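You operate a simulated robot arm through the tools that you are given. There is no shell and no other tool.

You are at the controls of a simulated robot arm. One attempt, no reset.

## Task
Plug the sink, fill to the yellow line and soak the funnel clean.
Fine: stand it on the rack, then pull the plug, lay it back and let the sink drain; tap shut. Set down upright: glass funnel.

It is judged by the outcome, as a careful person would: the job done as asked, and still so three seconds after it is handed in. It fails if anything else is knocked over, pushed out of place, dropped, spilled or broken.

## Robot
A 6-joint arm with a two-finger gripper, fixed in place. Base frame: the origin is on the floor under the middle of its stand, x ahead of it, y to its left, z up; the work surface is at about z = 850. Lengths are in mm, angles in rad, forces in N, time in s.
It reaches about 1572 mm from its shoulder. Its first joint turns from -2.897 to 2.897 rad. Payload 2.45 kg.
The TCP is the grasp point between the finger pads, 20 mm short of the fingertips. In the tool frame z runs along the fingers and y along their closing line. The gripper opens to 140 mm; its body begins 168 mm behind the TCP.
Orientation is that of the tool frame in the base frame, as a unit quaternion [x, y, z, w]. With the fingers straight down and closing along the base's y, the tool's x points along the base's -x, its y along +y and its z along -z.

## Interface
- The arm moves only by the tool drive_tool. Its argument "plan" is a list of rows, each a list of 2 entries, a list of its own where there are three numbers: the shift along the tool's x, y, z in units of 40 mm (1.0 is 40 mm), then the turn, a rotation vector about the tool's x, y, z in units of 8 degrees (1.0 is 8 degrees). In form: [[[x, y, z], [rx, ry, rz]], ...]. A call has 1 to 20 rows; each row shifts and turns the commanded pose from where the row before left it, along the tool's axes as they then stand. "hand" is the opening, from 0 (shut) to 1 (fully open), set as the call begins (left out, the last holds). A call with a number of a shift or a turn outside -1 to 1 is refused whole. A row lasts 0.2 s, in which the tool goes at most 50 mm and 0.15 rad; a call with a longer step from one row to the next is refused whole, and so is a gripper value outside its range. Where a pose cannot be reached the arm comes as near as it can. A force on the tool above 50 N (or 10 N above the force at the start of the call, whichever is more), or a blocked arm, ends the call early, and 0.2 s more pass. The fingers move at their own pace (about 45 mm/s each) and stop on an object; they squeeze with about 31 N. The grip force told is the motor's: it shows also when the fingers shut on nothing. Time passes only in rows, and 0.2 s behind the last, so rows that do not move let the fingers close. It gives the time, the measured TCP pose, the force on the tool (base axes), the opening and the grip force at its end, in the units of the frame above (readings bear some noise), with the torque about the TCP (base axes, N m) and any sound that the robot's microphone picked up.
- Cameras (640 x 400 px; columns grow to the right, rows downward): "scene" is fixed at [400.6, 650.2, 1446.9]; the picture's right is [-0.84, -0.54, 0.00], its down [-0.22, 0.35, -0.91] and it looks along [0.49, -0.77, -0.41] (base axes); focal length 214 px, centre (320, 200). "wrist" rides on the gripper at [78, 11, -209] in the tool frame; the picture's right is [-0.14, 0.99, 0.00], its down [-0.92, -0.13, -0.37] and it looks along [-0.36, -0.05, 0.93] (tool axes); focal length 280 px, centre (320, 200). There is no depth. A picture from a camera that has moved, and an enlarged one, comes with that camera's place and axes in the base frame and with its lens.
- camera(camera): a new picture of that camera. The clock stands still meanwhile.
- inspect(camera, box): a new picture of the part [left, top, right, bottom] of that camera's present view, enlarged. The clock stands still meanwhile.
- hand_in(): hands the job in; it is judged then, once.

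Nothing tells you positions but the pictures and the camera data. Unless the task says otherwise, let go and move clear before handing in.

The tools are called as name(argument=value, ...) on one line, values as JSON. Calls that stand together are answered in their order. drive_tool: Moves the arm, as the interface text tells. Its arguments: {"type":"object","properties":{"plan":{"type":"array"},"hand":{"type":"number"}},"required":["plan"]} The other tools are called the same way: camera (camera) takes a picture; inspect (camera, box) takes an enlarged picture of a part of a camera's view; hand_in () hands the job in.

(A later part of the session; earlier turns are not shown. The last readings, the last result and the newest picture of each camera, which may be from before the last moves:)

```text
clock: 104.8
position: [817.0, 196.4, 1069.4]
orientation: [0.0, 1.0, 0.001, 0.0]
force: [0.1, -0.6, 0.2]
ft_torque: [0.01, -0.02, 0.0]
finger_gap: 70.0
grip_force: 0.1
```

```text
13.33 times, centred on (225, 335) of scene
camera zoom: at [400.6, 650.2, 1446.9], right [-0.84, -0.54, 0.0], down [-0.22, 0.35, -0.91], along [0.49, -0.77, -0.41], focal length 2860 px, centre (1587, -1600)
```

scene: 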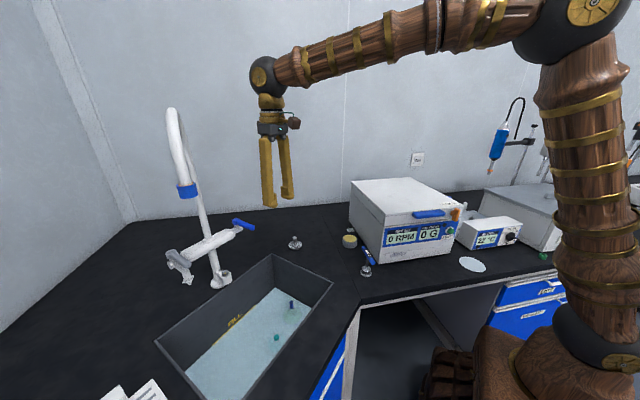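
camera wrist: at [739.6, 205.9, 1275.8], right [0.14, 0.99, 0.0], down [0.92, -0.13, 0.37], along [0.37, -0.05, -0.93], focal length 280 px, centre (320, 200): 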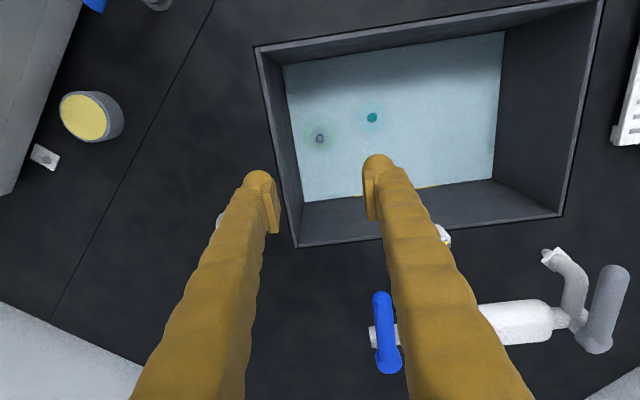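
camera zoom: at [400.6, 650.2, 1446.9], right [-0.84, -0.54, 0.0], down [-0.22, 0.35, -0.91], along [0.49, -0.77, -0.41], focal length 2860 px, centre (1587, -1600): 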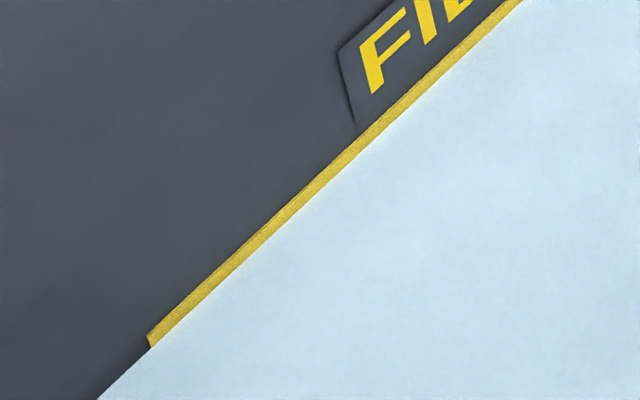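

The level is steady at the line but I can't see clear fading. I'll give it a longer soak of about 20 s and compare again.

drive_tool(plan=[[[0, 0, 0], [0, 0, 0]], [[0, 0, 0], [0, 0, 0]], [[0, 0, 0], [0, 0, 0]], [[0, 0, 0], [0, 0, 0]], [[0, 0, 0], [0, 0, 0]], [[0, 0, 0], [0, 0, 0]], [[0, 0, 0], [0, 0, 0]], [[0, 0, 0], [0, 0, 0]], [[0, 0, 0], [0, 0, 0]], [[0, 0, 0], [0, 0, 0]], [[0, 0, 0], [0, 0, 0]], [[0, 0, 0], [0, 0, 0]], [[0, 0, 0], [0, 0, 0]], [[0, 0, 0], [0, 0, 0]], [[0, 0, 0], [0, 0, 0]], [[0, 0, 0], [0, 0, 0]], [[0, 0, 0], [0, 0, 0]], [[0, 0, 0], [0, 0, 0]], [[0, 0, 0], [0, 0, 0]], [[0, 0, 0], [0, 0, 0]]])

drive_tool(plan=[[[0, 0, 0], [0, 0, 0]], [[0, 0, 0], [0, 0, 0]], [[0, 0, 0], [0, 0, 0]], [[0, 0, 0], [0, 0, 0]], [[0, 0, 0], [0, 0, 0]], [[0, 0, 0], [0, 0, 0]], [[0, 0, 0], [0, 0, 0]], [[0, 0, 0], [0, 0, 0]], [[0, 0, 0], [0, 0, 0]], [[0, 0, 0], [0, 0, 0]], [[0, 0, 0], [0, 0, 0]], [[0, 0, 0], [0, 0, 0]], [[0, 0, 0], [0, 0, 0]], [[0, 0, 0], [0, 0, 0]], [[0, 0, 0], [0, 0, 0]], [[0, 0, 0], [0, 0, 0]], [[0, 0, 0], [0, 0, 0]], [[0, 0, 0], [0, 0, 0]], [[0, 0, 0], [0, 0, 0]], [[0, 0, 0], [0, 0, 0]]])

drive_tool(plan=[[[0, 0, 0], [0, 0, 0]], [[0, 0, 0], [0, 0, 0]], [[0, 0, 0], [0, 0, 0]], [[0, 0, 0], [0, 0, 0]], [[0, 0, 0], [0, 0, 0]], [[0, 0, 0], [0, 0, 0]], [[0, 0, 0], [0, 0, 0]], [[0, 0, 0], [0, 0, 0]], [[0, 0, 0], [0, 0, 0]], [[0, 0, 0], [0, 0, 0]], [[0, 0, 0], [0, 0, 0]], [[0, 0, 0], [0, 0, 0]], [[0, 0, 0], [0, 0, 0]], [[0, 0, 0], [0, 0, 0]], [[0, 0, 0], [0, 0, 0]], [[0, 0, 0], [0, 0, 0]], [[0, 0, 0], [0, 0, 0]], [[0, 0, 0], [0, 0, 0]], [[0, 0, 0], [0, 0, 0]], [[0, 0, 0], [0, 0, 0]]])

drive_tool(plan=[[[0, 0, 0], [0, 0, 0]], [[0, 0, 0], [0, 0, 0]], [[0, 0, 0], [0, 0, 0]], [[0, 0, 0], [0, 0, 0]], [[0, 0, 0], [0, 0, 0]], [[0, 0, 0], [0, 0, 0]], [[0, 0, 0], [0, 0, 0]], [[0, 0, 0], [0, 0, 0]], [[0, 0, 0], [0, 0, 0]], [[0, 0, 0], [0, 0, 0]], [[0, 0, 0], [0, 0, 0]], [[0, 0, 0], [0, 0, 0]], [[0, 0, 0], [0, 0, 0]], [[0, 0, 0], [0, 0, 0]], [[0, 0, 0], [0, 0, 0]], [[0, 0, 0], [0, 0, 0]], [[0, 0, 0], [0, 0, 0]], [[0, 0, 0], [0, 0, 0]], [[0, 0, 0], [0, 0, 0]], [[0, 0, 0], [0, 0, 0]]])

inspect(camera="wrist", box=[250, 100, 390, 200])

inspect(camera="scene", box=[250, 280, 310, 340])

```text
clock: 109.0
position: [817.1, 195.7, 1068.1]
orientation: [0.0, 1.0, 0.0, 0.0]
force: [0.3, -0.7, 0.1]
ft_torque: [0.0, 0.0, 0.03]
finger_gap: 70.1
grip_force: 0.0
```

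```text
clock: 113.2
position: [818.1, 196.1, 1067.7]
orientation: [0.0, 1.0, 0.0, 0.0]
force: [-0.2, 0.6, 0.7]
ft_torque: [0.01, 0.0, -0.02]
finger_gap: 70.1
grip_force: 0.0
```

```text
clock: 117.4
position: [817.2, 195.0, 1069.6]
orientation: [0.0, 1.0, 0.0, 0.0]
force: [-0.1, -0.2, 0.0]
ft_torque: [0.01, 0.01, 0.01]
finger_gap: 69.9
grip_force: 0.1
```

```text
clock: 121.6
position: [817.0, 196.8, 1067.6]
orientation: [0.0, 1.0, 0.0, 0.0]
force: [0.3, 0.6, 0.2]
ft_torque: [0.0, 0.0, 0.0]
finger_gap: 70.3
grip_force: 0.0
```

```text
4.00 times, centred on (320, 150) of wrist
camera zoom: at [739.6, 206.0, 1276.1], right [0.14, 0.99, 0.0], down [0.92, -0.13, 0.37], along [0.37, -0.05, -0.93], focal length 1122 px, centre (320, 400)
```

zoom: 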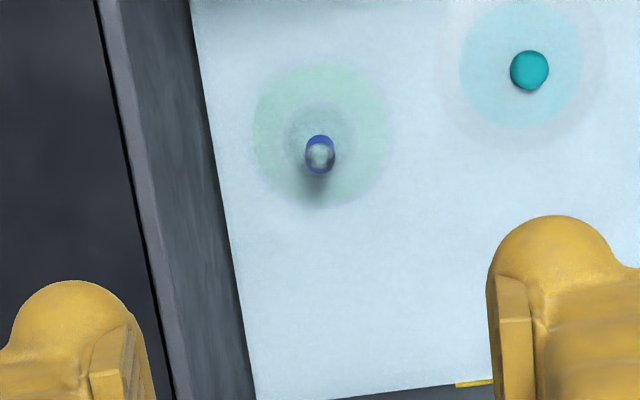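

```text
6.67 times, centred on (280, 310) of scene
camera zoom: at [400.6, 650.2, 1446.9], right [-0.84, -0.54, 0.0], down [-0.22, 0.35, -0.91], along [0.49, -0.77, -0.41], focal length 1430 px, centre (587, -533)
```

zoom: 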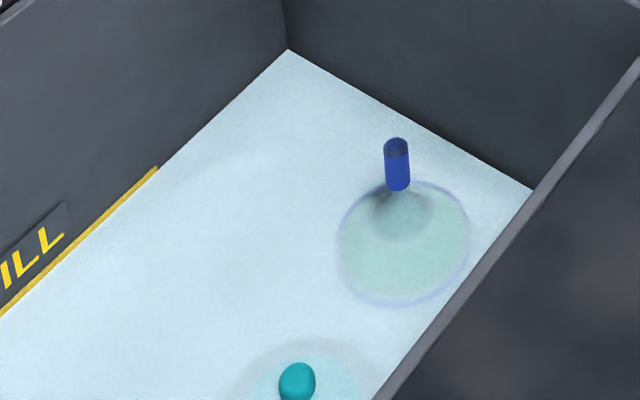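

I can't see a clear change yet. I'll check the water level against the line at higher magnification, and look at the funnel closely.

inspect(camera="scene", box=[212, 334, 228, 350])

inspect(camera="scene", box=[262, 288, 302, 328])

inspect(camera="wrist", box=[295, 110, 345, 160])

```text
16.00 times, centred on (220, 342) of scene
camera zoom: at [400.6, 650.2, 1446.9], right [-0.84, -0.54, 0.0], down [-0.22, 0.35, -0.91], along [0.49, -0.77, -0.41], focal length 3432 px, centre (1920, -2072)
```

zoom: 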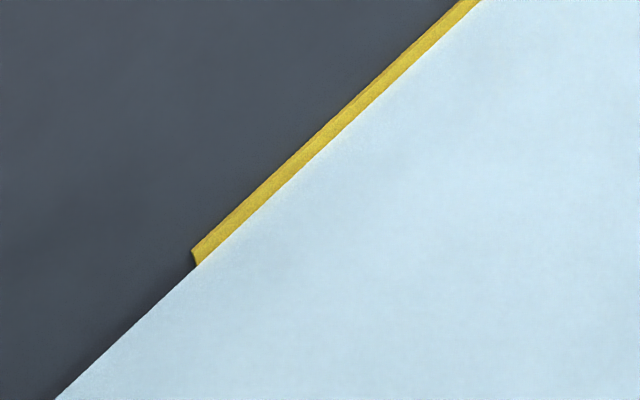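

```text
10.00 times, centred on (282, 308) of scene
camera zoom: at [400.6, 650.2, 1446.9], right [-0.84, -0.54, 0.0], down [-0.22, 0.35, -0.91], along [0.49, -0.77, -0.41], focal length 2145 px, centre (700, -880)
```

zoom: 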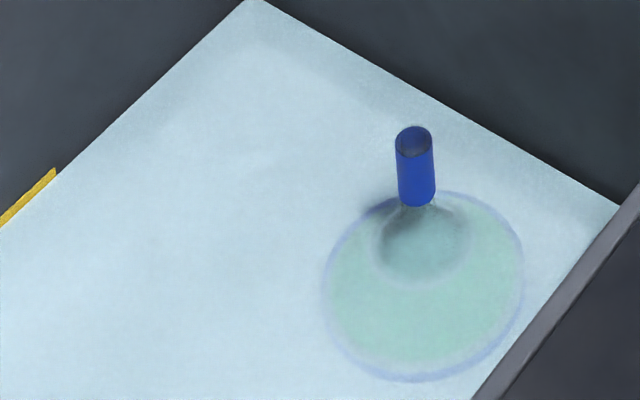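

```text
8.00 times, centred on (320, 135) of wrist
camera zoom: at [739.6, 206.0, 1276.1], right [0.14, 0.99, 0.0], down [0.92, -0.13, 0.37], along [0.37, -0.05, -0.93], focal length 2243 px, centre (320, 720)
```

zoom: 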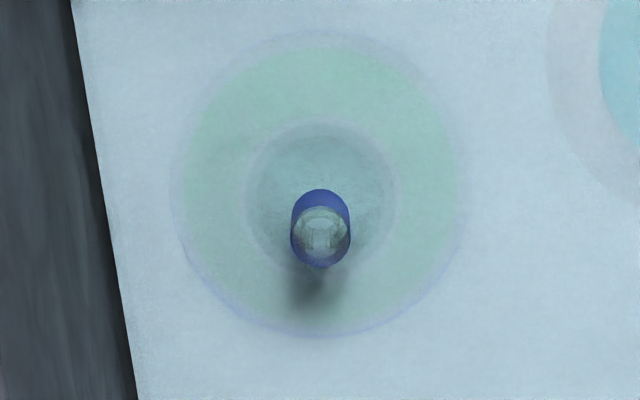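

The water sits about 37% up the line's width, close to its centre. I'll soak another 20 s and compare these same close-ups.

drive_tool(plan=[[[0, 0, 0], [0, 0, 0]], [[0, 0, 0], [0, 0, 0]], [[0, 0, 0], [0, 0, 0]], [[0, 0, 0], [0, 0, 0]], [[0, 0, 0], [0, 0, 0]], [[0, 0, 0], [0, 0, 0]], [[0, 0, 0], [0, 0, 0]], [[0, 0, 0], [0, 0, 0]], [[0, 0, 0], [0, 0, 0]], [[0, 0, 0], [0, 0, 0]], [[0, 0, 0], [0, 0, 0]], [[0, 0, 0], [0, 0, 0]], [[0, 0, 0], [0, 0, 0]], [[0, 0, 0], [0, 0, 0]], [[0, 0, 0], [0, 0, 0]], [[0, 0, 0], [0, 0, 0]], [[0, 0, 0], [0, 0, 0]], [[0, 0, 0], [0, 0, 0]], [[0, 0, 0], [0, 0, 0]], [[0, 0, 0], [0, 0, 0]]])

drive_tool(plan=[[[0, 0, 0], [0, 0, 0]], [[0, 0, 0], [0, 0, 0]], [[0, 0, 0], [0, 0, 0]], [[0, 0, 0], [0, 0, 0]], [[0, 0, 0], [0, 0, 0]], [[0, 0, 0], [0, 0, 0]], [[0, 0, 0], [0, 0, 0]], [[0, 0, 0], [0, 0, 0]], [[0, 0, 0], [0, 0, 0]], [[0, 0, 0], [0, 0, 0]], [[0, 0, 0], [0, 0, 0]], [[0, 0, 0], [0, 0, 0]], [[0, 0, 0], [0, 0, 0]], [[0, 0, 0], [0, 0, 0]], [[0, 0, 0], [0, 0, 0]], [[0, 0, 0], [0, 0, 0]], [[0, 0, 0], [0, 0, 0]], [[0, 0, 0], [0, 0, 0]], [[0, 0, 0], [0, 0, 0]], [[0, 0, 0], [0, 0, 0]]])

drive_tool(plan=[[[0, 0, 0], [0, 0, 0]], [[0, 0, 0], [0, 0, 0]], [[0, 0, 0], [0, 0, 0]], [[0, 0, 0], [0, 0, 0]], [[0, 0, 0], [0, 0, 0]], [[0, 0, 0], [0, 0, 0]], [[0, 0, 0], [0, 0, 0]], [[0, 0, 0], [0, 0, 0]], [[0, 0, 0], [0, 0, 0]], [[0, 0, 0], [0, 0, 0]], [[0, 0, 0], [0, 0, 0]], [[0, 0, 0], [0, 0, 0]], [[0, 0, 0], [0, 0, 0]], [[0, 0, 0], [0, 0, 0]], [[0, 0, 0], [0, 0, 0]], [[0, 0, 0], [0, 0, 0]], [[0, 0, 0], [0, 0, 0]], [[0, 0, 0], [0, 0, 0]], [[0, 0, 0], [0, 0, 0]], [[0, 0, 0], [0, 0, 0]]])

drive_tool(plan=[[[0, 0, 0], [0, 0, 0]], [[0, 0, 0], [0, 0, 0]], [[0, 0, 0], [0, 0, 0]], [[0, 0, 0], [0, 0, 0]], [[0, 0, 0], [0, 0, 0]], [[0, 0, 0], [0, 0, 0]], [[0, 0, 0], [0, 0, 0]], [[0, 0, 0], [0, 0, 0]], [[0, 0, 0], [0, 0, 0]], [[0, 0, 0], [0, 0, 0]], [[0, 0, 0], [0, 0, 0]], [[0, 0, 0], [0, 0, 0]], [[0, 0, 0], [0, 0, 0]], [[0, 0, 0], [0, 0, 0]], [[0, 0, 0], [0, 0, 0]], [[0, 0, 0], [0, 0, 0]], [[0, 0, 0], [0, 0, 0]], [[0, 0, 0], [0, 0, 0]], [[0, 0, 0], [0, 0, 0]], [[0, 0, 0], [0, 0, 0]]])

inspect(camera="scene", box=[262, 288, 302, 328])

inspect(camera="wrist", box=[295, 110, 345, 160])

```text
clock: 125.8
position: [817.9, 196.8, 1068.3]
orientation: [0.0, 1.0, 0.0, 0.0]
force: [-0.6, 0.3, 0.1]
ft_torque: [0.01, 0.02, 0.01]
finger_gap: 70.1
grip_force: 0.1
```

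```text
clock: 130.0
position: [818.3, 196.6, 1068.7]
orientation: [0.0, 1.0, 0.0, -0.001]
force: [-0.3, -0.7, 0.1]
ft_torque: [0.03, 0.01, 0.03]
finger_gap: 69.9
grip_force: 0.0
```

```text
clock: 134.2
position: [816.6, 196.3, 1068.5]
orientation: [-0.001, 1.0, 0.0, 0.0]
force: [-0.3, -0.4, -0.5]
ft_torque: [0.0, 0.0, -0.01]
finger_gap: 70.1
grip_force: 0.1
```

```text
clock: 138.4
position: [817.6, 195.2, 1068.4]
orientation: [0.0, 1.0, 0.0, 0.0]
force: [0.8, 0.9, -0.5]
ft_torque: [0.03, 0.03, -0.01]
finger_gap: 69.8
grip_force: 0.0
```

```text
10.00 times, centred on (282, 308) of scene
camera zoom: at [400.6, 650.2, 1446.9], right [-0.84, -0.54, 0.0], down [-0.22, 0.35, -0.91], along [0.49, -0.77, -0.41], focal length 2145 px, centre (700, -880)
```

zoom: 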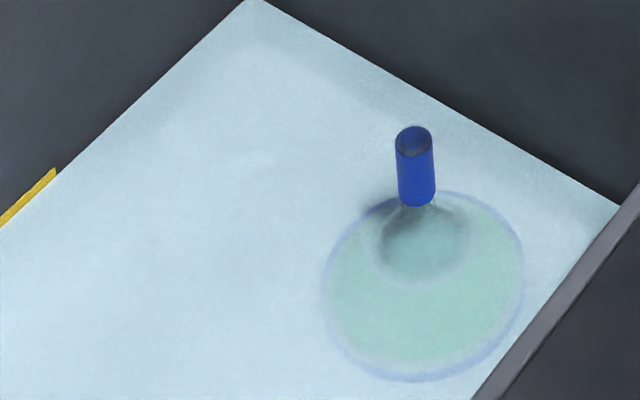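

```text
8.00 times, centred on (320, 135) of wrist
camera zoom: at [739.5, 206.0, 1276.1], right [0.14, 0.99, 0.0], down [0.92, -0.13, 0.37], along [0.37, -0.05, -0.93], focal length 2243 px, centre (320, 720)
```

zoom: 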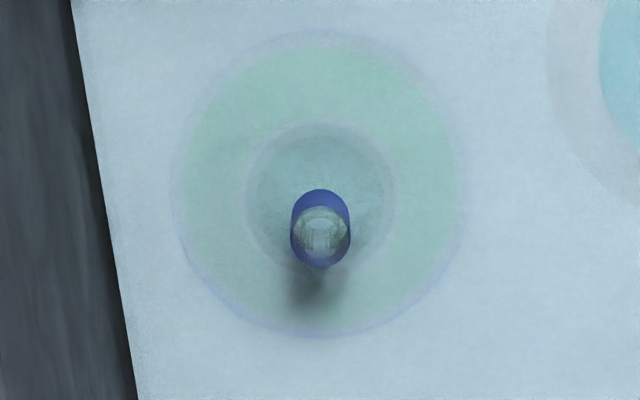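

There is no change in a minute, so I suspect the level needs to be truly at the line, since the stain's top sits almost at the surface. I'll add about 1.5 mm more water to bring it to the middle of the line or slightly above.

drive_tool(plan=[[[0, 0, -0.9], [0, 0, 0]], [[0, 0, -0.9], [0, 0, 0]], [[0, 0, -0.7], [0, 0, 0]], [[-0.85, 0.3, 0], [0, 0, 0]], [[-0.85, 0.3, 0], [0, 0, 0]], [[-0.85, 0.3, 0], [0, 0, 0]], [[-0.7, 0.27, 0], [0, 0, 0]], [[0, 0, 0], [0, 0, 0]]], hand=0.36)

inspect(camera="wrist", box=[220, 100, 420, 250])

```text
clock: 140.2
position: [948.8, 241.0, 1166.8]
orientation: [-0.001, 1.0, 0.001, 0.0]
force: [-0.8, -0.3, 0.4]
ft_torque: [-0.01, 0.05, -0.01]
finger_gap: 50.6
grip_force: 0.1
```

```text
2.67 times, centred on (320, 175) of wrist
camera zoom: at [870.5, 252.1, 1374.5], right [0.14, 0.99, 0.0], down [0.92, -0.13, 0.37], along [0.37, -0.05, -0.93], focal length 748 px, centre (320, 267)
```

zoom: 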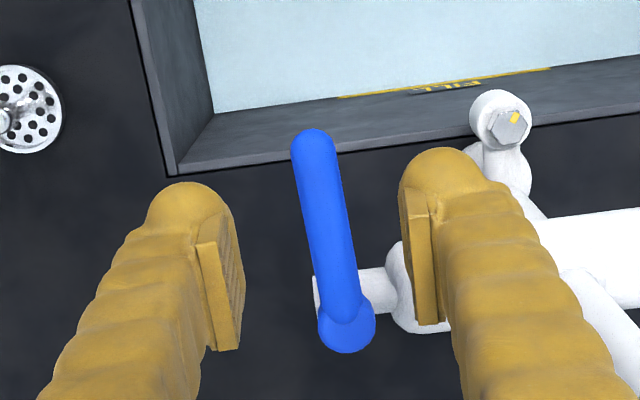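

The lever is centred again. I'll lower onto it, open to about 56°, hold around 2 s, close and check.

drive_tool(plan=[[[0.03, 0.04, 0.7], [0, 0, 0]], [[0, 0, 0.8], [0, 0, 0]], [[0, 0, 0.8], [0, 0, 0]], [[0, 0, 0.32], [0, 0, 0]], [[0, 0, 0], [0, 0, 0]]], hand=0.36)

drive_tool(plan=[[[0, 0, 0], [0, 0, 0]], [[0, 0, 0], [0, 0, 0]], [[-0.017, -0.247, 0], [0, 0, -1]], [[-0.017, -0.247, 0], [0, 0, -1]], [[-0.017, -0.247, 0], [0, 0, -1]], [[-0.017, -0.247, 0], [0, 0, -1]], [[-0.017, -0.247, 0], [0, 0, -1]], [[-0.017, -0.247, 0], [0, 0, -1]], [[-0.017, -0.247, 0], [0, 0, -1]], [[0, 0, 0], [0, 0, 0]], [[0, 0, 0], [0, 0, 0]], [[0, 0, 0], [0, 0, 0]], [[0, 0, 0], [0, 0, 0]], [[0, 0, 0], [0, 0, 0]], [[0, 0, 0], [0, 0, 0]], [[0, 0, 0], [0, 0, 0]]], hand=0.16)

inspect(camera="scene", box=[212, 334, 228, 350])

inspect(camera="wrist", box=[220, 130, 420, 280])

```text
clock: 141.4
position: [949.3, 246.6, 1063.0]
orientation: [0.0, 1.0, 0.0, 0.001]
force: [0.3, -1.0, -0.1]
ft_torque: [0.02, 0.02, 0.03]
finger_gap: 50.4
grip_force: 0.0
```

```text
clock: 144.8
position: [979.0, 185.8, 1062.3]
orientation: [-0.469, 0.883, 0.0, 0.0]
force: [-0.2, 0.3, 0.2]
ft_torque: [0.02, 0.02, 0.01]
finger_gap: 22.8
grip_force: 0.1
```

```text
16.00 times, centred on (220, 342) of scene
camera zoom: at [400.6, 650.2, 1446.9], right [-0.84, -0.54, 0.0], down [-0.22, 0.35, -0.91], along [0.49, -0.77, -0.41], focal length 3432 px, centre (1920, -2072)
```

zoom: 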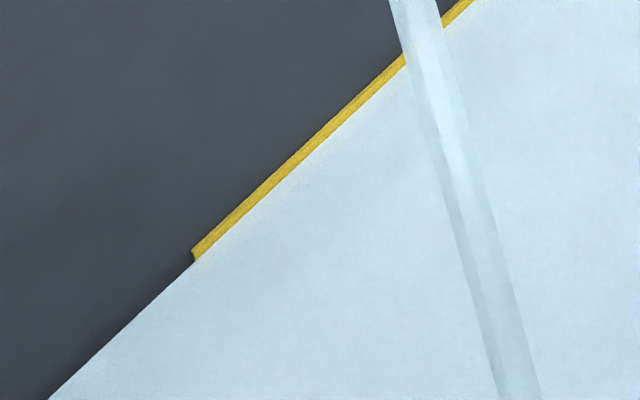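

```text
2.67 times, centred on (320, 205) of wrist
camera zoom: at [927.0, 126.0, 1271.3], right [-0.74, 0.67, 0.0], down [0.62, 0.69, 0.37], along [0.25, 0.27, -0.93], focal length 748 px, centre (320, 187)
```

zoom: 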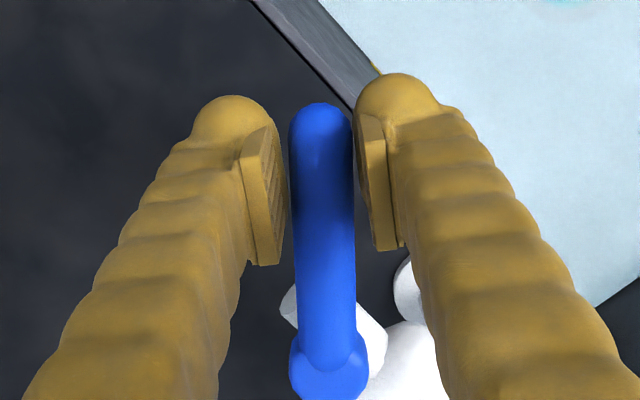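

The level is now at the line's centre. Closing the lever now.

drive_tool(plan=[[[-0.017, 0.247, 0], [0, 0, 1]], [[-0.017, 0.247, 0], [0, 0, 1]], [[-0.017, 0.247, 0], [0, 0, 1]], [[-0.017, 0.247, 0], [0, 0, 1]], [[-0.017, 0.247, 0], [0, 0, 1]], [[-0.017, 0.247, 0], [0, 0, 1]], [[-0.017, 0.247, 0], [0, 0, 1]], [[0, 0.05, 0], [0, 0, 0]], [[0, 0.03, 0], [0, 0, 0]], [[0, 0, 0], [0, 0, 0]]], hand=0.145)

inspect(camera="wrist", box=[220, 130, 420, 280])

inspect(camera="scene", box=[212, 334, 228, 350])

inspect(camera="scene", box=[262, 288, 302, 328])

```text
clock: 147.0
position: [947.9, 247.8, 1064.8]
orientation: [0.0, 1.0, 0.0, 0.001]
force: [6.5, -12.1, 2.1]
ft_torque: [-0.16, -0.09, -0.05]
finger_gap: 28.3
grip_force: 5.5
```

```text
2.67 times, centred on (320, 205) of wrist
camera zoom: at [869.9, 258.5, 1271.7], right [0.14, 0.99, 0.0], down [0.92, -0.13, 0.37], along [0.37, -0.05, -0.93], focal length 748 px, centre (320, 187)
```

zoom: 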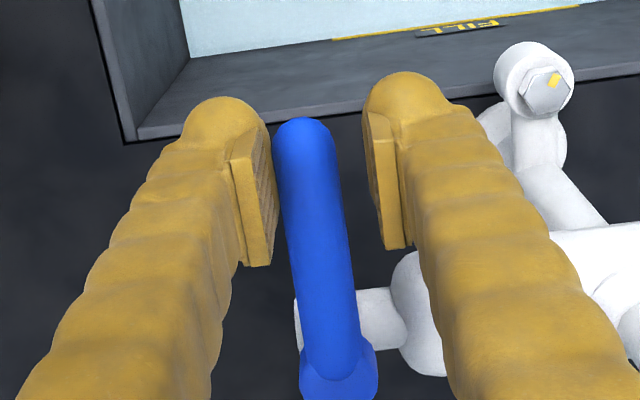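

```text
16.00 times, centred on (220, 342) of scene
camera zoom: at [400.6, 650.2, 1446.9], right [-0.84, -0.54, 0.0], down [-0.22, 0.35, -0.91], along [0.49, -0.77, -0.41], focal length 3432 px, centre (1920, -2072)
```

zoom: 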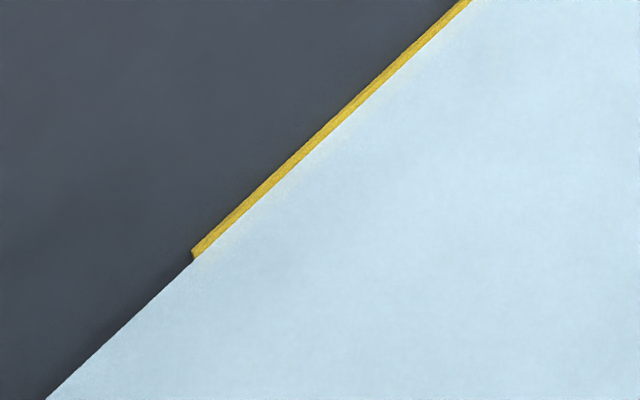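

```text
10.00 times, centred on (282, 308) of scene
camera zoom: at [400.6, 650.2, 1446.9], right [-0.84, -0.54, 0.0], down [-0.22, 0.35, -0.91], along [0.49, -0.77, -0.41], focal length 2145 px, centre (700, -880)
```

zoom: 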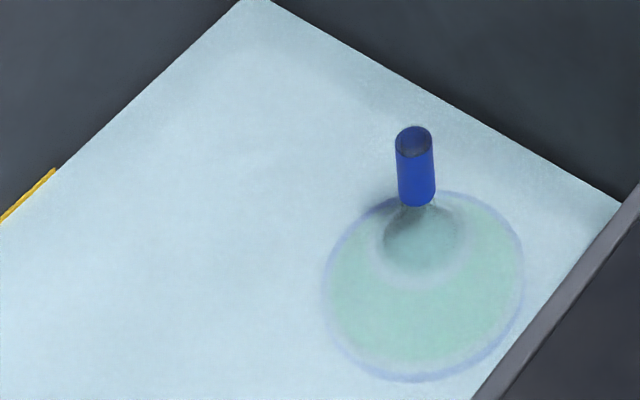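

The lever is at its stop and the level is at or just above mid-line. I'll back off, rise clear, wait a little and watch the stain.

drive_tool(plan=[[[0, -0.12, 0], [0, 0, 0]], [[0, 0, 0], [0, 0, 0]], [[0, 0, -0.4], [0, 0, 0]], [[0, 0, -0.8], [0, 0, 0]], [[0, 0, -0.9], [0, 0, 0]], [[0, 0, -0.9], [0, 0, 0]], [[0.9, -0.3, 0], [0, 0, 0]], [[0.9, -0.3, 0], [0, 0, 0]], [[0.9, -0.3, 0], [0, 0, 0]], [[0, 0, 0], [0, 0, 0]], [[0, 0, 0], [0, 0, 0]], [[0, 0, 0], [0, 0, 0]], [[0, 0, 0], [0, 0, 0]], [[0, 0, 0], [0, 0, 0]], [[0, 0, 0], [0, 0, 0]], [[0, 0, 0], [0, 0, 0]], [[0, 0, 0], [0, 0, 0]], [[0, 0, 0], [0, 0, 0]], [[0, 0, 0], [0, 0, 0]], [[0, 0, 0], [0, 0, 0]]], hand=0.36)

drive_tool(plan=[[[0, 0, 0], [0, 0, 0]], [[0, 0, 0], [0, 0, 0]], [[0, 0, 0], [0, 0, 0]], [[0, 0, 0], [0, 0, 0]], [[0, 0, 0], [0, 0, 0]], [[0, 0, 0], [0, 0, 0]], [[0, 0, 0], [0, 0, 0]], [[0, 0, 0], [0, 0, 0]], [[0, 0, 0], [0, 0, 0]], [[0, 0, 0], [0, 0, 0]], [[0, 0, 0], [0, 0, 0]], [[0, 0, 0], [0, 0, 0]], [[0, 0, 0], [0, 0, 0]], [[0, 0, 0], [0, 0, 0]], [[0, 0, 0], [0, 0, 0]], [[0, 0, 0], [0, 0, 0]], [[0, 0, 0], [0, 0, 0]], [[0, 0, 0], [0, 0, 0]], [[0, 0, 0], [0, 0, 0]], [[0, 0, 0], [0, 0, 0]]])

inspect(camera="scene", box=[262, 288, 302, 328])

camera(camera="wrist")

inspect(camera="scene", box=[212, 334, 228, 350])

```text
clock: 151.2
position: [839.0, 208.0, 1184.1]
orientation: [0.0, 1.0, 0.0, -0.001]
force: [0.5, -0.9, 0.0]
ft_torque: [0.0, -0.01, 0.0]
finger_gap: 50.5
grip_force: 0.1
```

```text
clock: 155.4
position: [838.7, 207.5, 1182.9]
orientation: [0.0, 1.0, 0.0, 0.001]
force: [-0.4, -0.6, -0.5]
ft_torque: [-0.01, 0.01, -0.02]
finger_gap: 50.5
grip_force: 0.2
```

```text
10.00 times, centred on (282, 308) of scene
camera zoom: at [400.6, 650.2, 1446.9], right [-0.84, -0.54, 0.0], down [-0.22, 0.35, -0.91], along [0.49, -0.77, -0.41], focal length 2145 px, centre (700, -880)
```

zoom: 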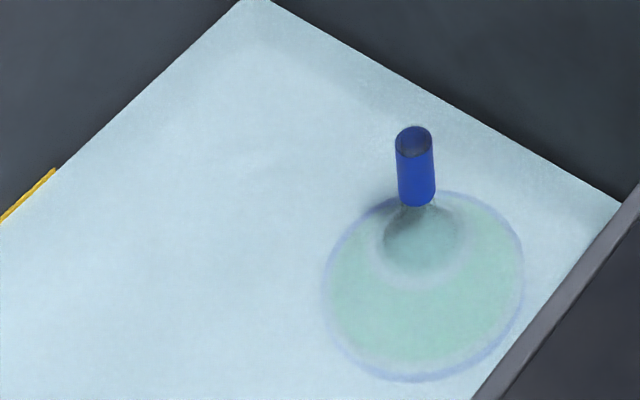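

```text
taken
camera wrist: at [761.4, 218.2, 1391.3], right [0.14, 0.99, 0.0], down [0.92, -0.13, 0.37], along [0.37, -0.05, -0.93], focal length 280 px, centre (320, 200)
```

wrist: 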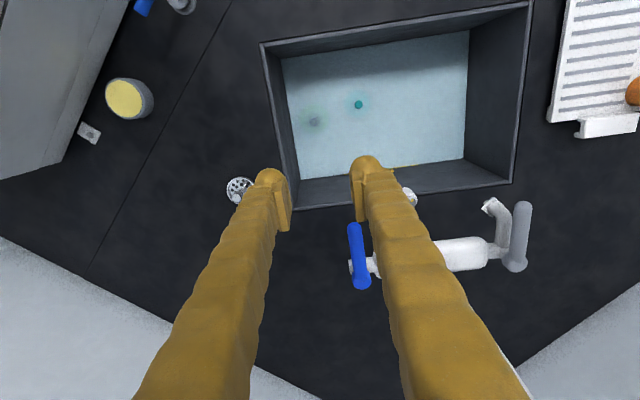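

```text
16.00 times, centred on (220, 342) of scene
camera zoom: at [400.6, 650.2, 1446.9], right [-0.84, -0.54, 0.0], down [-0.22, 0.35, -0.91], along [0.49, -0.77, -0.41], focal length 3432 px, centre (1920, -2072)
```

zoom: 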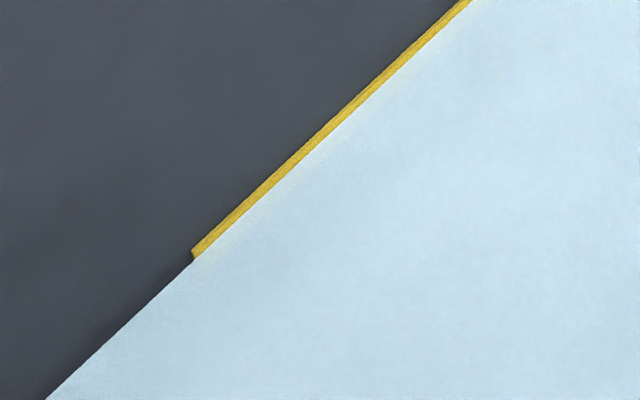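

The stain is well under the surface now. I'll allow a further 25 s or so and look for the change.

drive_tool(plan=[[[0, 0, 0], [0, 0, 0]], [[0, 0, 0], [0, 0, 0]], [[0, 0, 0], [0, 0, 0]], [[0, 0, 0], [0, 0, 0]], [[0, 0, 0], [0, 0, 0]], [[0, 0, 0], [0, 0, 0]], [[0, 0, 0], [0, 0, 0]], [[0, 0, 0], [0, 0, 0]], [[0, 0, 0], [0, 0, 0]], [[0, 0, 0], [0, 0, 0]], [[0, 0, 0], [0, 0, 0]], [[0, 0, 0], [0, 0, 0]], [[0, 0, 0], [0, 0, 0]], [[0, 0, 0], [0, 0, 0]], [[0, 0, 0], [0, 0, 0]], [[0, 0, 0], [0, 0, 0]], [[0, 0, 0], [0, 0, 0]], [[0, 0, 0], [0, 0, 0]], [[0, 0, 0], [0, 0, 0]], [[0, 0, 0], [0, 0, 0]]])

drive_tool(plan=[[[0, 0, 0], [0, 0, 0]], [[0, 0, 0], [0, 0, 0]], [[0, 0, 0], [0, 0, 0]], [[0, 0, 0], [0, 0, 0]], [[0, 0, 0], [0, 0, 0]], [[0, 0, 0], [0, 0, 0]], [[0, 0, 0], [0, 0, 0]], [[0, 0, 0], [0, 0, 0]], [[0, 0, 0], [0, 0, 0]], [[0, 0, 0], [0, 0, 0]], [[0, 0, 0], [0, 0, 0]], [[0, 0, 0], [0, 0, 0]], [[0, 0, 0], [0, 0, 0]], [[0, 0, 0], [0, 0, 0]], [[0, 0, 0], [0, 0, 0]], [[0, 0, 0], [0, 0, 0]], [[0, 0, 0], [0, 0, 0]], [[0, 0, 0], [0, 0, 0]], [[0, 0, 0], [0, 0, 0]], [[0, 0, 0], [0, 0, 0]]])

drive_tool(plan=[[[0, 0, 0], [0, 0, 0]], [[0, 0, 0], [0, 0, 0]], [[0, 0, 0], [0, 0, 0]], [[0, 0, 0], [0, 0, 0]], [[0, 0, 0], [0, 0, 0]], [[0, 0, 0], [0, 0, 0]], [[0, 0, 0], [0, 0, 0]], [[0, 0, 0], [0, 0, 0]], [[0, 0, 0], [0, 0, 0]], [[0, 0, 0], [0, 0, 0]], [[0, 0, 0], [0, 0, 0]], [[0, 0, 0], [0, 0, 0]], [[0, 0, 0], [0, 0, 0]], [[0, 0, 0], [0, 0, 0]], [[0, 0, 0], [0, 0, 0]], [[0, 0, 0], [0, 0, 0]], [[0, 0, 0], [0, 0, 0]], [[0, 0, 0], [0, 0, 0]], [[0, 0, 0], [0, 0, 0]], [[0, 0, 0], [0, 0, 0]]])

drive_tool(plan=[[[0, 0, 0], [0, 0, 0]], [[0, 0, 0], [0, 0, 0]], [[0, 0, 0], [0, 0, 0]], [[0, 0, 0], [0, 0, 0]], [[0, 0, 0], [0, 0, 0]], [[0, 0, 0], [0, 0, 0]], [[0, 0, 0], [0, 0, 0]], [[0, 0, 0], [0, 0, 0]], [[0, 0, 0], [0, 0, 0]], [[0, 0, 0], [0, 0, 0]], [[0, 0, 0], [0, 0, 0]], [[0, 0, 0], [0, 0, 0]], [[0, 0, 0], [0, 0, 0]], [[0, 0, 0], [0, 0, 0]], [[0, 0, 0], [0, 0, 0]], [[0, 0, 0], [0, 0, 0]], [[0, 0, 0], [0, 0, 0]], [[0, 0, 0], [0, 0, 0]], [[0, 0, 0], [0, 0, 0]], [[0, 0, 0], [0, 0, 0]]])

drive_tool(plan=[[[0, 0, 0], [0, 0, 0]], [[0, 0, 0], [0, 0, 0]], [[0, 0, 0], [0, 0, 0]], [[0, 0, 0], [0, 0, 0]], [[0, 0, 0], [0, 0, 0]], [[0, 0, 0], [0, 0, 0]], [[0, 0, 0], [0, 0, 0]], [[0, 0, 0], [0, 0, 0]], [[0, 0, 0], [0, 0, 0]], [[0, 0, 0], [0, 0, 0]], [[0, 0, 0], [0, 0, 0]], [[0, 0, 0], [0, 0, 0]], [[0, 0, 0], [0, 0, 0]], [[0, 0, 0], [0, 0, 0]], [[0, 0, 0], [0, 0, 0]], [[0, 0, 0], [0, 0, 0]], [[0, 0, 0], [0, 0, 0]], [[0, 0, 0], [0, 0, 0]], [[0, 0, 0], [0, 0, 0]], [[0, 0, 0], [0, 0, 0]]])

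inspect(camera="scene", box=[262, 288, 302, 328])

inspect(camera="wrist", box=[280, 90, 350, 150])

```text
clock: 159.6
position: [839.3, 207.7, 1183.1]
orientation: [0.0, 1.0, 0.0, 0.0]
force: [-0.2, 0.1, 0.4]
ft_torque: [0.02, 0.03, -0.01]
finger_gap: 50.2
grip_force: 0.1
```

```text
clock: 163.8
position: [839.1, 208.7, 1183.9]
orientation: [0.0, 1.0, 0.0, 0.0]
force: [-1.1, -0.4, 0.2]
ft_torque: [0.02, -0.04, 0.0]
finger_gap: 50.4
grip_force: 0.1
```

```text
clock: 168.0
position: [838.7, 207.9, 1183.6]
orientation: [0.0, 1.0, 0.0, 0.0]
force: [-0.4, -0.1, 0.3]
ft_torque: [0.02, 0.01, -0.04]
finger_gap: 50.7
grip_force: 0.1
```

```text
clock: 172.2
position: [840.0, 208.7, 1184.5]
orientation: [0.0, 1.0, 0.0, -0.001]
force: [0.3, -0.7, -0.1]
ft_torque: [0.0, 0.02, -0.01]
finger_gap: 50.4
grip_force: 0.1
```

```text
clock: 176.4
position: [839.4, 208.8, 1183.2]
orientation: [-0.001, 1.0, 0.0, 0.001]
force: [-0.4, -0.2, -0.6]
ft_torque: [0.01, 0.0, 0.01]
finger_gap: 50.4
grip_force: 0.1
```

```text
10.00 times, centred on (282, 308) of scene
camera zoom: at [400.6, 650.2, 1446.9], right [-0.84, -0.54, 0.0], down [-0.22, 0.35, -0.91], along [0.49, -0.77, -0.41], focal length 2145 px, centre (700, -880)
```

zoom: 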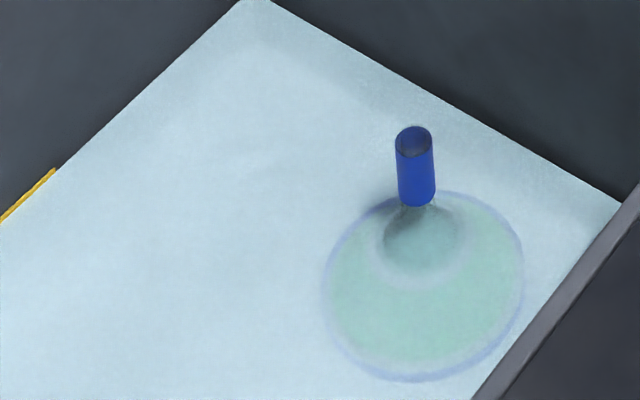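

```text
6.67 times, centred on (315, 120) of wrist
camera zoom: at [761.4, 218.2, 1391.3], right [0.14, 0.99, 0.0], down [0.92, -0.13, 0.37], along [0.37, -0.05, -0.93], focal length 1869 px, centre (353, 733)
```

zoom: 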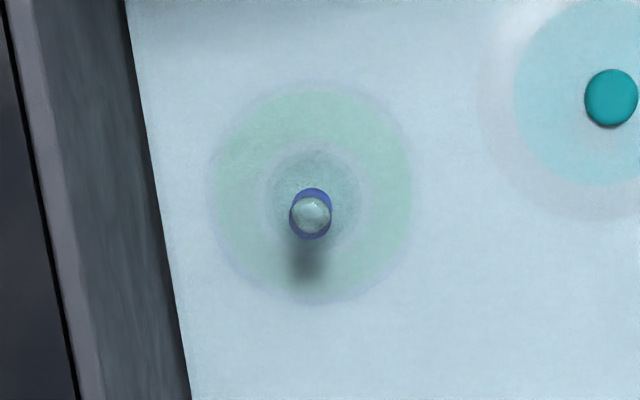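

The colour looks unchanged through the water. I'll pick the funnel up and look at it out of the water to judge how clean it is.

drive_tool(plan=[[[0.1, -0.17, 0.95], [0, 0, 0]], [[0.1, -0.17, 0.95], [0, 0, 0]], [[0, 0, 0.95], [0, 0, 0]], [[0, 0, 0.95], [0, 0, 0]], [[0, 0, 0.95], [0, 0, 0]], [[0, 0, 0.95], [0, 0, 0]], [[0, 0, 0.95], [0, 0, 0]], [[0, 0, 0.95], [0, 0, 0]], [[0, 0, 0.95], [0, 0, 0]], [[0, 0, 0.8], [0, 0, 0]], [[0, 0, 0], [0, 0, 0]]], hand=0.4)

inspect(camera="wrist", box=[220, 110, 420, 260])

inspect(camera="scene", box=[240, 260, 320, 340])

```text
clock: 178.8
position: [832.7, 195.4, 809.8]
orientation: [0.0, 1.0, 0.0, 0.001]
force: [1.0, -0.3, 0.0]
ft_torque: [0.0, 0.0, 0.02]
finger_gap: 56.2
grip_force: 0.0
```

```text
2.67 times, centred on (320, 185) of wrist
camera zoom: at [754.7, 206.6, 1016.3], right [0.14, 0.99, 0.0], down [0.92, -0.13, 0.37], along [0.37, -0.05, -0.93], focal length 748 px, centre (320, 240)
```

zoom: 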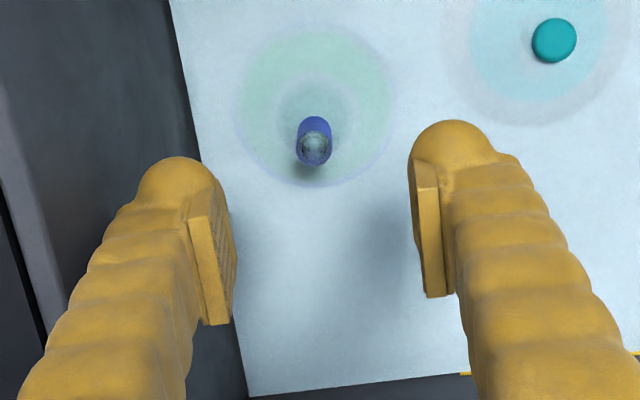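

```text
5.00 times, centred on (280, 300) of scene
camera zoom: at [400.6, 650.2, 1446.9], right [-0.84, -0.54, 0.0], down [-0.22, 0.35, -0.91], along [0.49, -0.77, -0.41], focal length 1072 px, centre (520, -300)
```

zoom: 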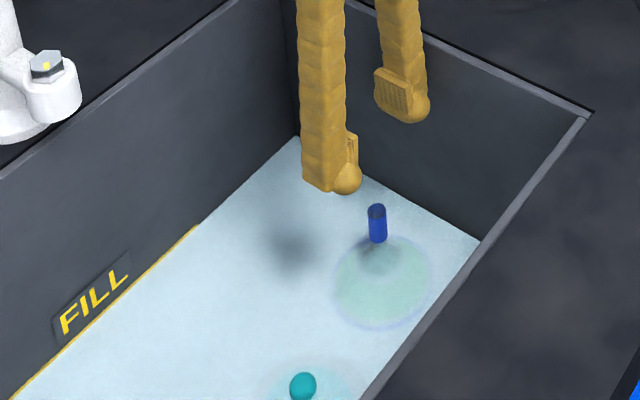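

The stem is at about (830.5, 193.5). I'll make a small correction and descend to the earlier grip height.

drive_tool(plan=[[[0.04, -0.05, 0.8], [0, 0, 0]], [[0, 0, 0.8], [0, 0, 0]], [[0, 0, 0.6], [0, 0, 0]], [[0, 0, 0.25], [0, 0, 0]], [[0, 0, 0], [0, 0, 0]]], hand=0.4)

inspect(camera="wrist", box=[220, 110, 420, 260])

```text
clock: 180.0
position: [831.0, 192.9, 710.3]
orientation: [0.0, 1.0, -0.001, 0.001]
force: [-0.4, 0.9, 0.5]
ft_torque: [0.03, 0.01, -0.02]
finger_gap: 55.9
grip_force: 0.1
```

```text
2.67 times, centred on (320, 185) of wrist
camera zoom: at [753.8, 203.3, 918.6], right [0.14, 0.99, 0.0], down [0.92, -0.13, 0.37], along [0.37, -0.05, -0.93], focal length 748 px, centre (320, 240)
```

zoom: 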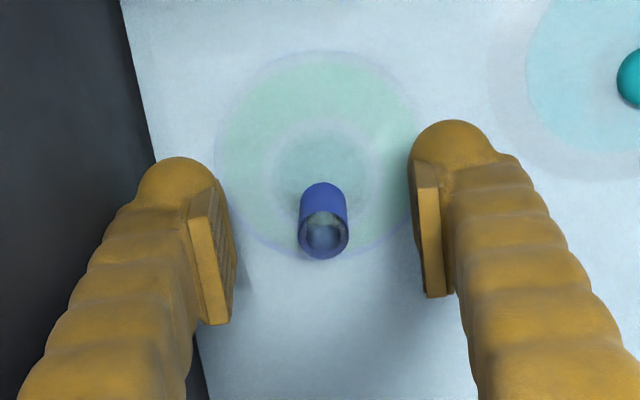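

Aligned. I'll close on the sleeve, lift above the water and look at the funnel.

drive_tool(plan=[[[0, 0, 0], [0, 0, 0]], [[0, 0, 0], [0, 0, 0]], [[0, 0, 0], [0, 0, 0]], [[0, 0, 0], [0, 0, 0]], [[0, 0, 0], [0, 0, 0]]], hand=0)

drive_tool(plan=[[[0, 0, -0.2], [0, 0, 0]], [[0, 0, -0.4], [0, 0, 0]], [[0, 0, -0.6], [0, 0, 0]], [[0, 0, -0.6], [0, 0, 0]], [[0, 0, 0], [0, 0, 0]]])

inspect(camera="wrist", box=[220, 110, 420, 260])

inspect(camera="scene", box=[250, 275, 310, 335])

```text
clock: 181.2
position: [831.1, 193.3, 711.2]
orientation: [0.0, 1.0, 0.0, -0.001]
force: [1.0, -0.7, 0.9]
ft_torque: [0.0, 0.05, 0.01]
finger_gap: 11.7
grip_force: 31.4
```

```text
clock: 182.4
position: [832.3, 194.2, 782.9]
orientation: [0.0, 1.0, 0.0, 0.0]
force: [-0.3, -0.7, 0.2]
ft_torque: [0.01, -0.02, 0.0]
finger_gap: 11.5
grip_force: 31.0
```

```text
2.67 times, centred on (320, 185) of wrist
camera zoom: at [754.0, 203.0, 990.6], right [0.14, 0.99, 0.0], down [0.92, -0.13, 0.37], along [0.37, -0.05, -0.93], focal length 748 px, centre (320, 240)
```

zoom: 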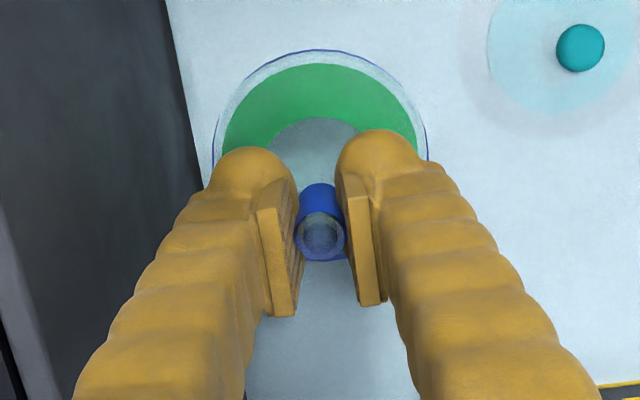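

```text
6.67 times, centred on (280, 305) of scene
camera zoom: at [400.6, 650.2, 1446.9], right [-0.84, -0.54, 0.0], down [-0.22, 0.35, -0.91], along [0.49, -0.77, -0.41], focal length 1430 px, centre (587, -500)
```

zoom: 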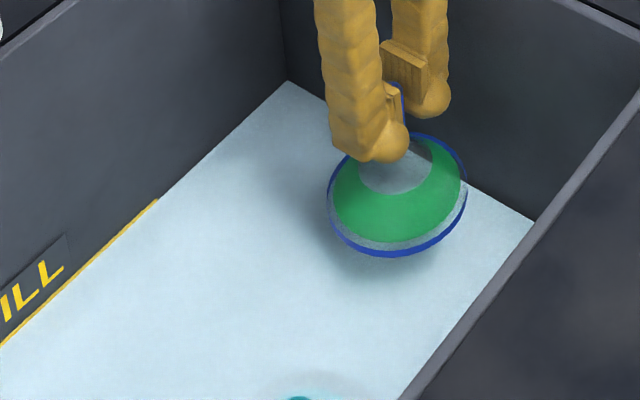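

The green band still looks strong out of the water. I'll raise it to the pose I photographed before soaking, so I can compare like with like.

drive_tool(plan=[[[0, 0, -0.9], [0, 0, 0]], [[0, 0, -0.9], [0, 0, 0]], [[0, 0, -0.9], [0, 0, 0]], [[0, 0, -0.9], [0, 0, 0]], [[0, 0, -0.9], [0, 0, 0]], [[0, 0, -0.9], [0, 0, 0]], [[0, 0, -0.9], [0, 0, 0]], [[0, 0, -0.66], [0, 0, 0]], [[0, 0, 0], [0, 0, 0]]])

inspect(camera="scene", box=[230, 180, 340, 290])

inspect(camera="scene", box=[265, 225, 310, 270])

camera(camera="wrist")

```text
clock: 184.4
position: [830.3, 191.2, 1063.2]
orientation: [-0.001, 1.0, 0.0, 0.0]
force: [0.2, -0.8, -0.5]
ft_torque: [0.0, -0.02, 0.01]
finger_gap: 11.7
grip_force: 31.3
```

```text
3.64 times, centred on (285, 235) of scene
camera zoom: at [400.6, 650.2, 1446.9], right [-0.84, -0.54, 0.0], down [-0.22, 0.35, -0.91], along [0.49, -0.77, -0.41], focal length 780 px, centre (447, 73)
```

zoom: 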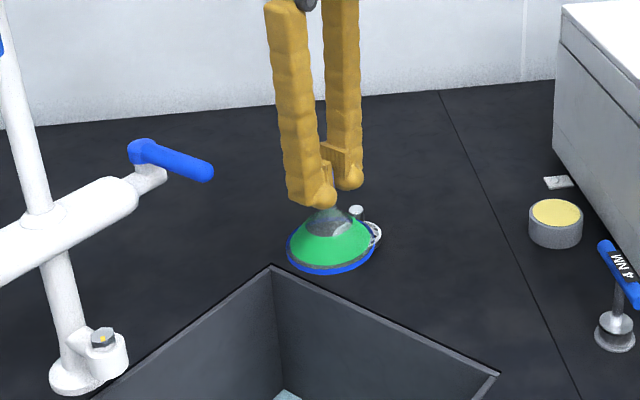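

```text
8.89 times, centred on (288, 248) of scene
camera zoom: at [400.6, 650.2, 1446.9], right [-0.84, -0.54, 0.0], down [-0.22, 0.35, -0.91], along [0.49, -0.77, -0.41], focal length 1906 px, centre (609, -222)
```

zoom: 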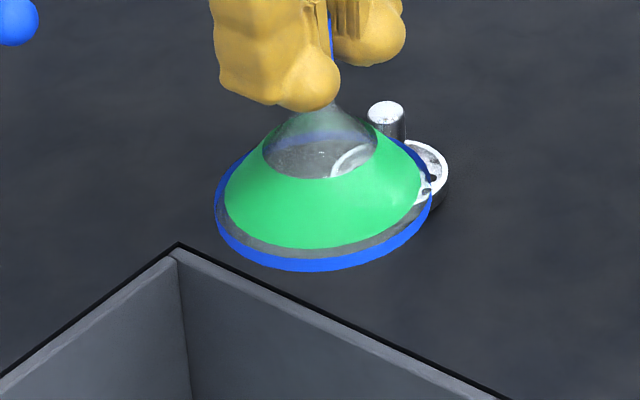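

```text
taken
camera wrist: at [752.1, 201.6, 1270.8], right [0.14, 0.99, 0.0], down [0.92, -0.13, 0.37], along [0.37, -0.05, -0.93], focal length 280 px, centre (320, 200)
```

wrist: 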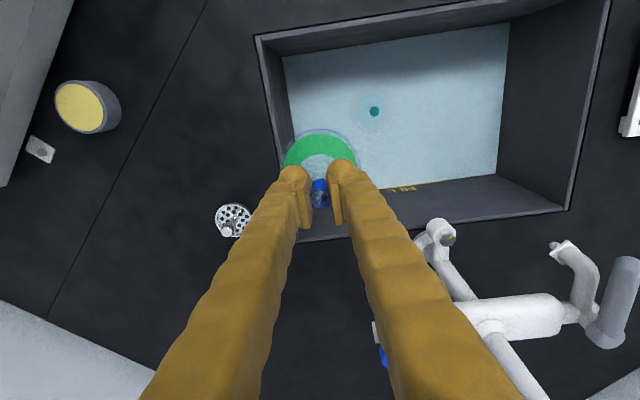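

The band looks the same as before soaking, so either it needs more time or deeper cover, since its top was barely under the surface. I'll set the funnel back, raise the water toward the top of the line and soak longer.

drive_tool(plan=[[[0, 0.05, 0.9], [0, 0, 0]], [[0, 0, 0.9], [0, 0, 0]], [[0, 0, 0.9], [0, 0, 0]], [[0, 0, 0.9], [0, 0, 0]], [[0, 0, 0.9], [0, 0, 0]], [[0, 0, 0.9], [0, 0, 0]], [[0, 0, 0.9], [0, 0, 0]], [[0, 0, 0.9], [0, 0, 0]], [[0, 0, 0.6], [0, 0, 0]], [[0, 0, 0.5], [0, 0, 0]], [[0, 0, 0.25], [0, 0, 0]], [[0, 0, 0], [0, 0, 0]]])

inspect(camera="wrist", box=[220, 110, 420, 260])

```text
clock: 187.0
position: [828.9, 193.9, 719.6]
orientation: [0.0, 1.0, -0.001, 0.002]
force: [-0.2, -1.3, -1.3]
ft_torque: [0.01, 0.0, 0.03]
finger_gap: 11.6
grip_force: 30.6
```

```text
2.67 times, centred on (320, 185) of wrist
camera zoom: at [752.5, 203.5, 927.5], right [0.14, 0.99, 0.0], down [0.92, -0.13, 0.37], along [0.37, -0.05, -0.93], focal length 748 px, centre (320, 240)
```

zoom: 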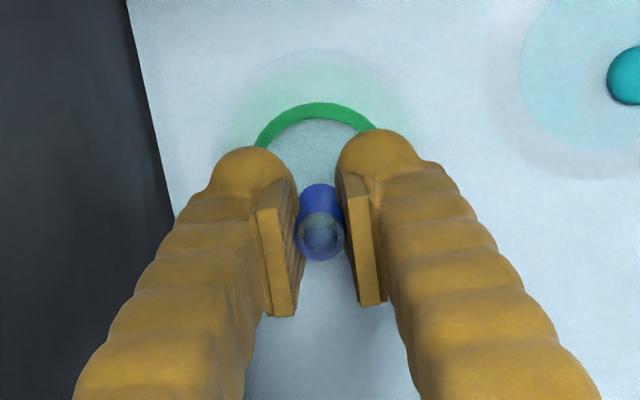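

I'm lowering the last few millimetres to the floor.

drive_tool(plan=[[[0, 0, 0.08], [0, 0, 0]], [[0, 0, 0.06], [0, 0, 0]], [[0, 0, 0.05], [0, 0, 0]], [[0, 0, 0.03], [0, 0, 0]], [[0, 0, 0], [0, 0, 0]]])

inspect(camera="scene", box=[262, 288, 302, 328])

```text
clock: 188.2
position: [830.4, 194.5, 711.8]
orientation: [0.0, 1.0, 0.0, -0.001]
force: [0.2, 0.1, -0.4]
ft_torque: [-0.01, 0.0, -0.01]
finger_gap: 11.4
grip_force: 31.6
```

```text
10.00 times, centred on (282, 308) of scene
camera zoom: at [400.6, 650.2, 1446.9], right [-0.84, -0.54, 0.0], down [-0.22, 0.35, -0.91], along [0.49, -0.77, -0.41], focal length 2145 px, centre (700, -880)
```

zoom: 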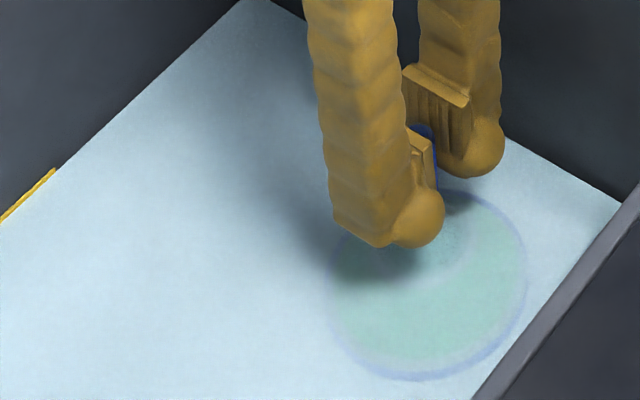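

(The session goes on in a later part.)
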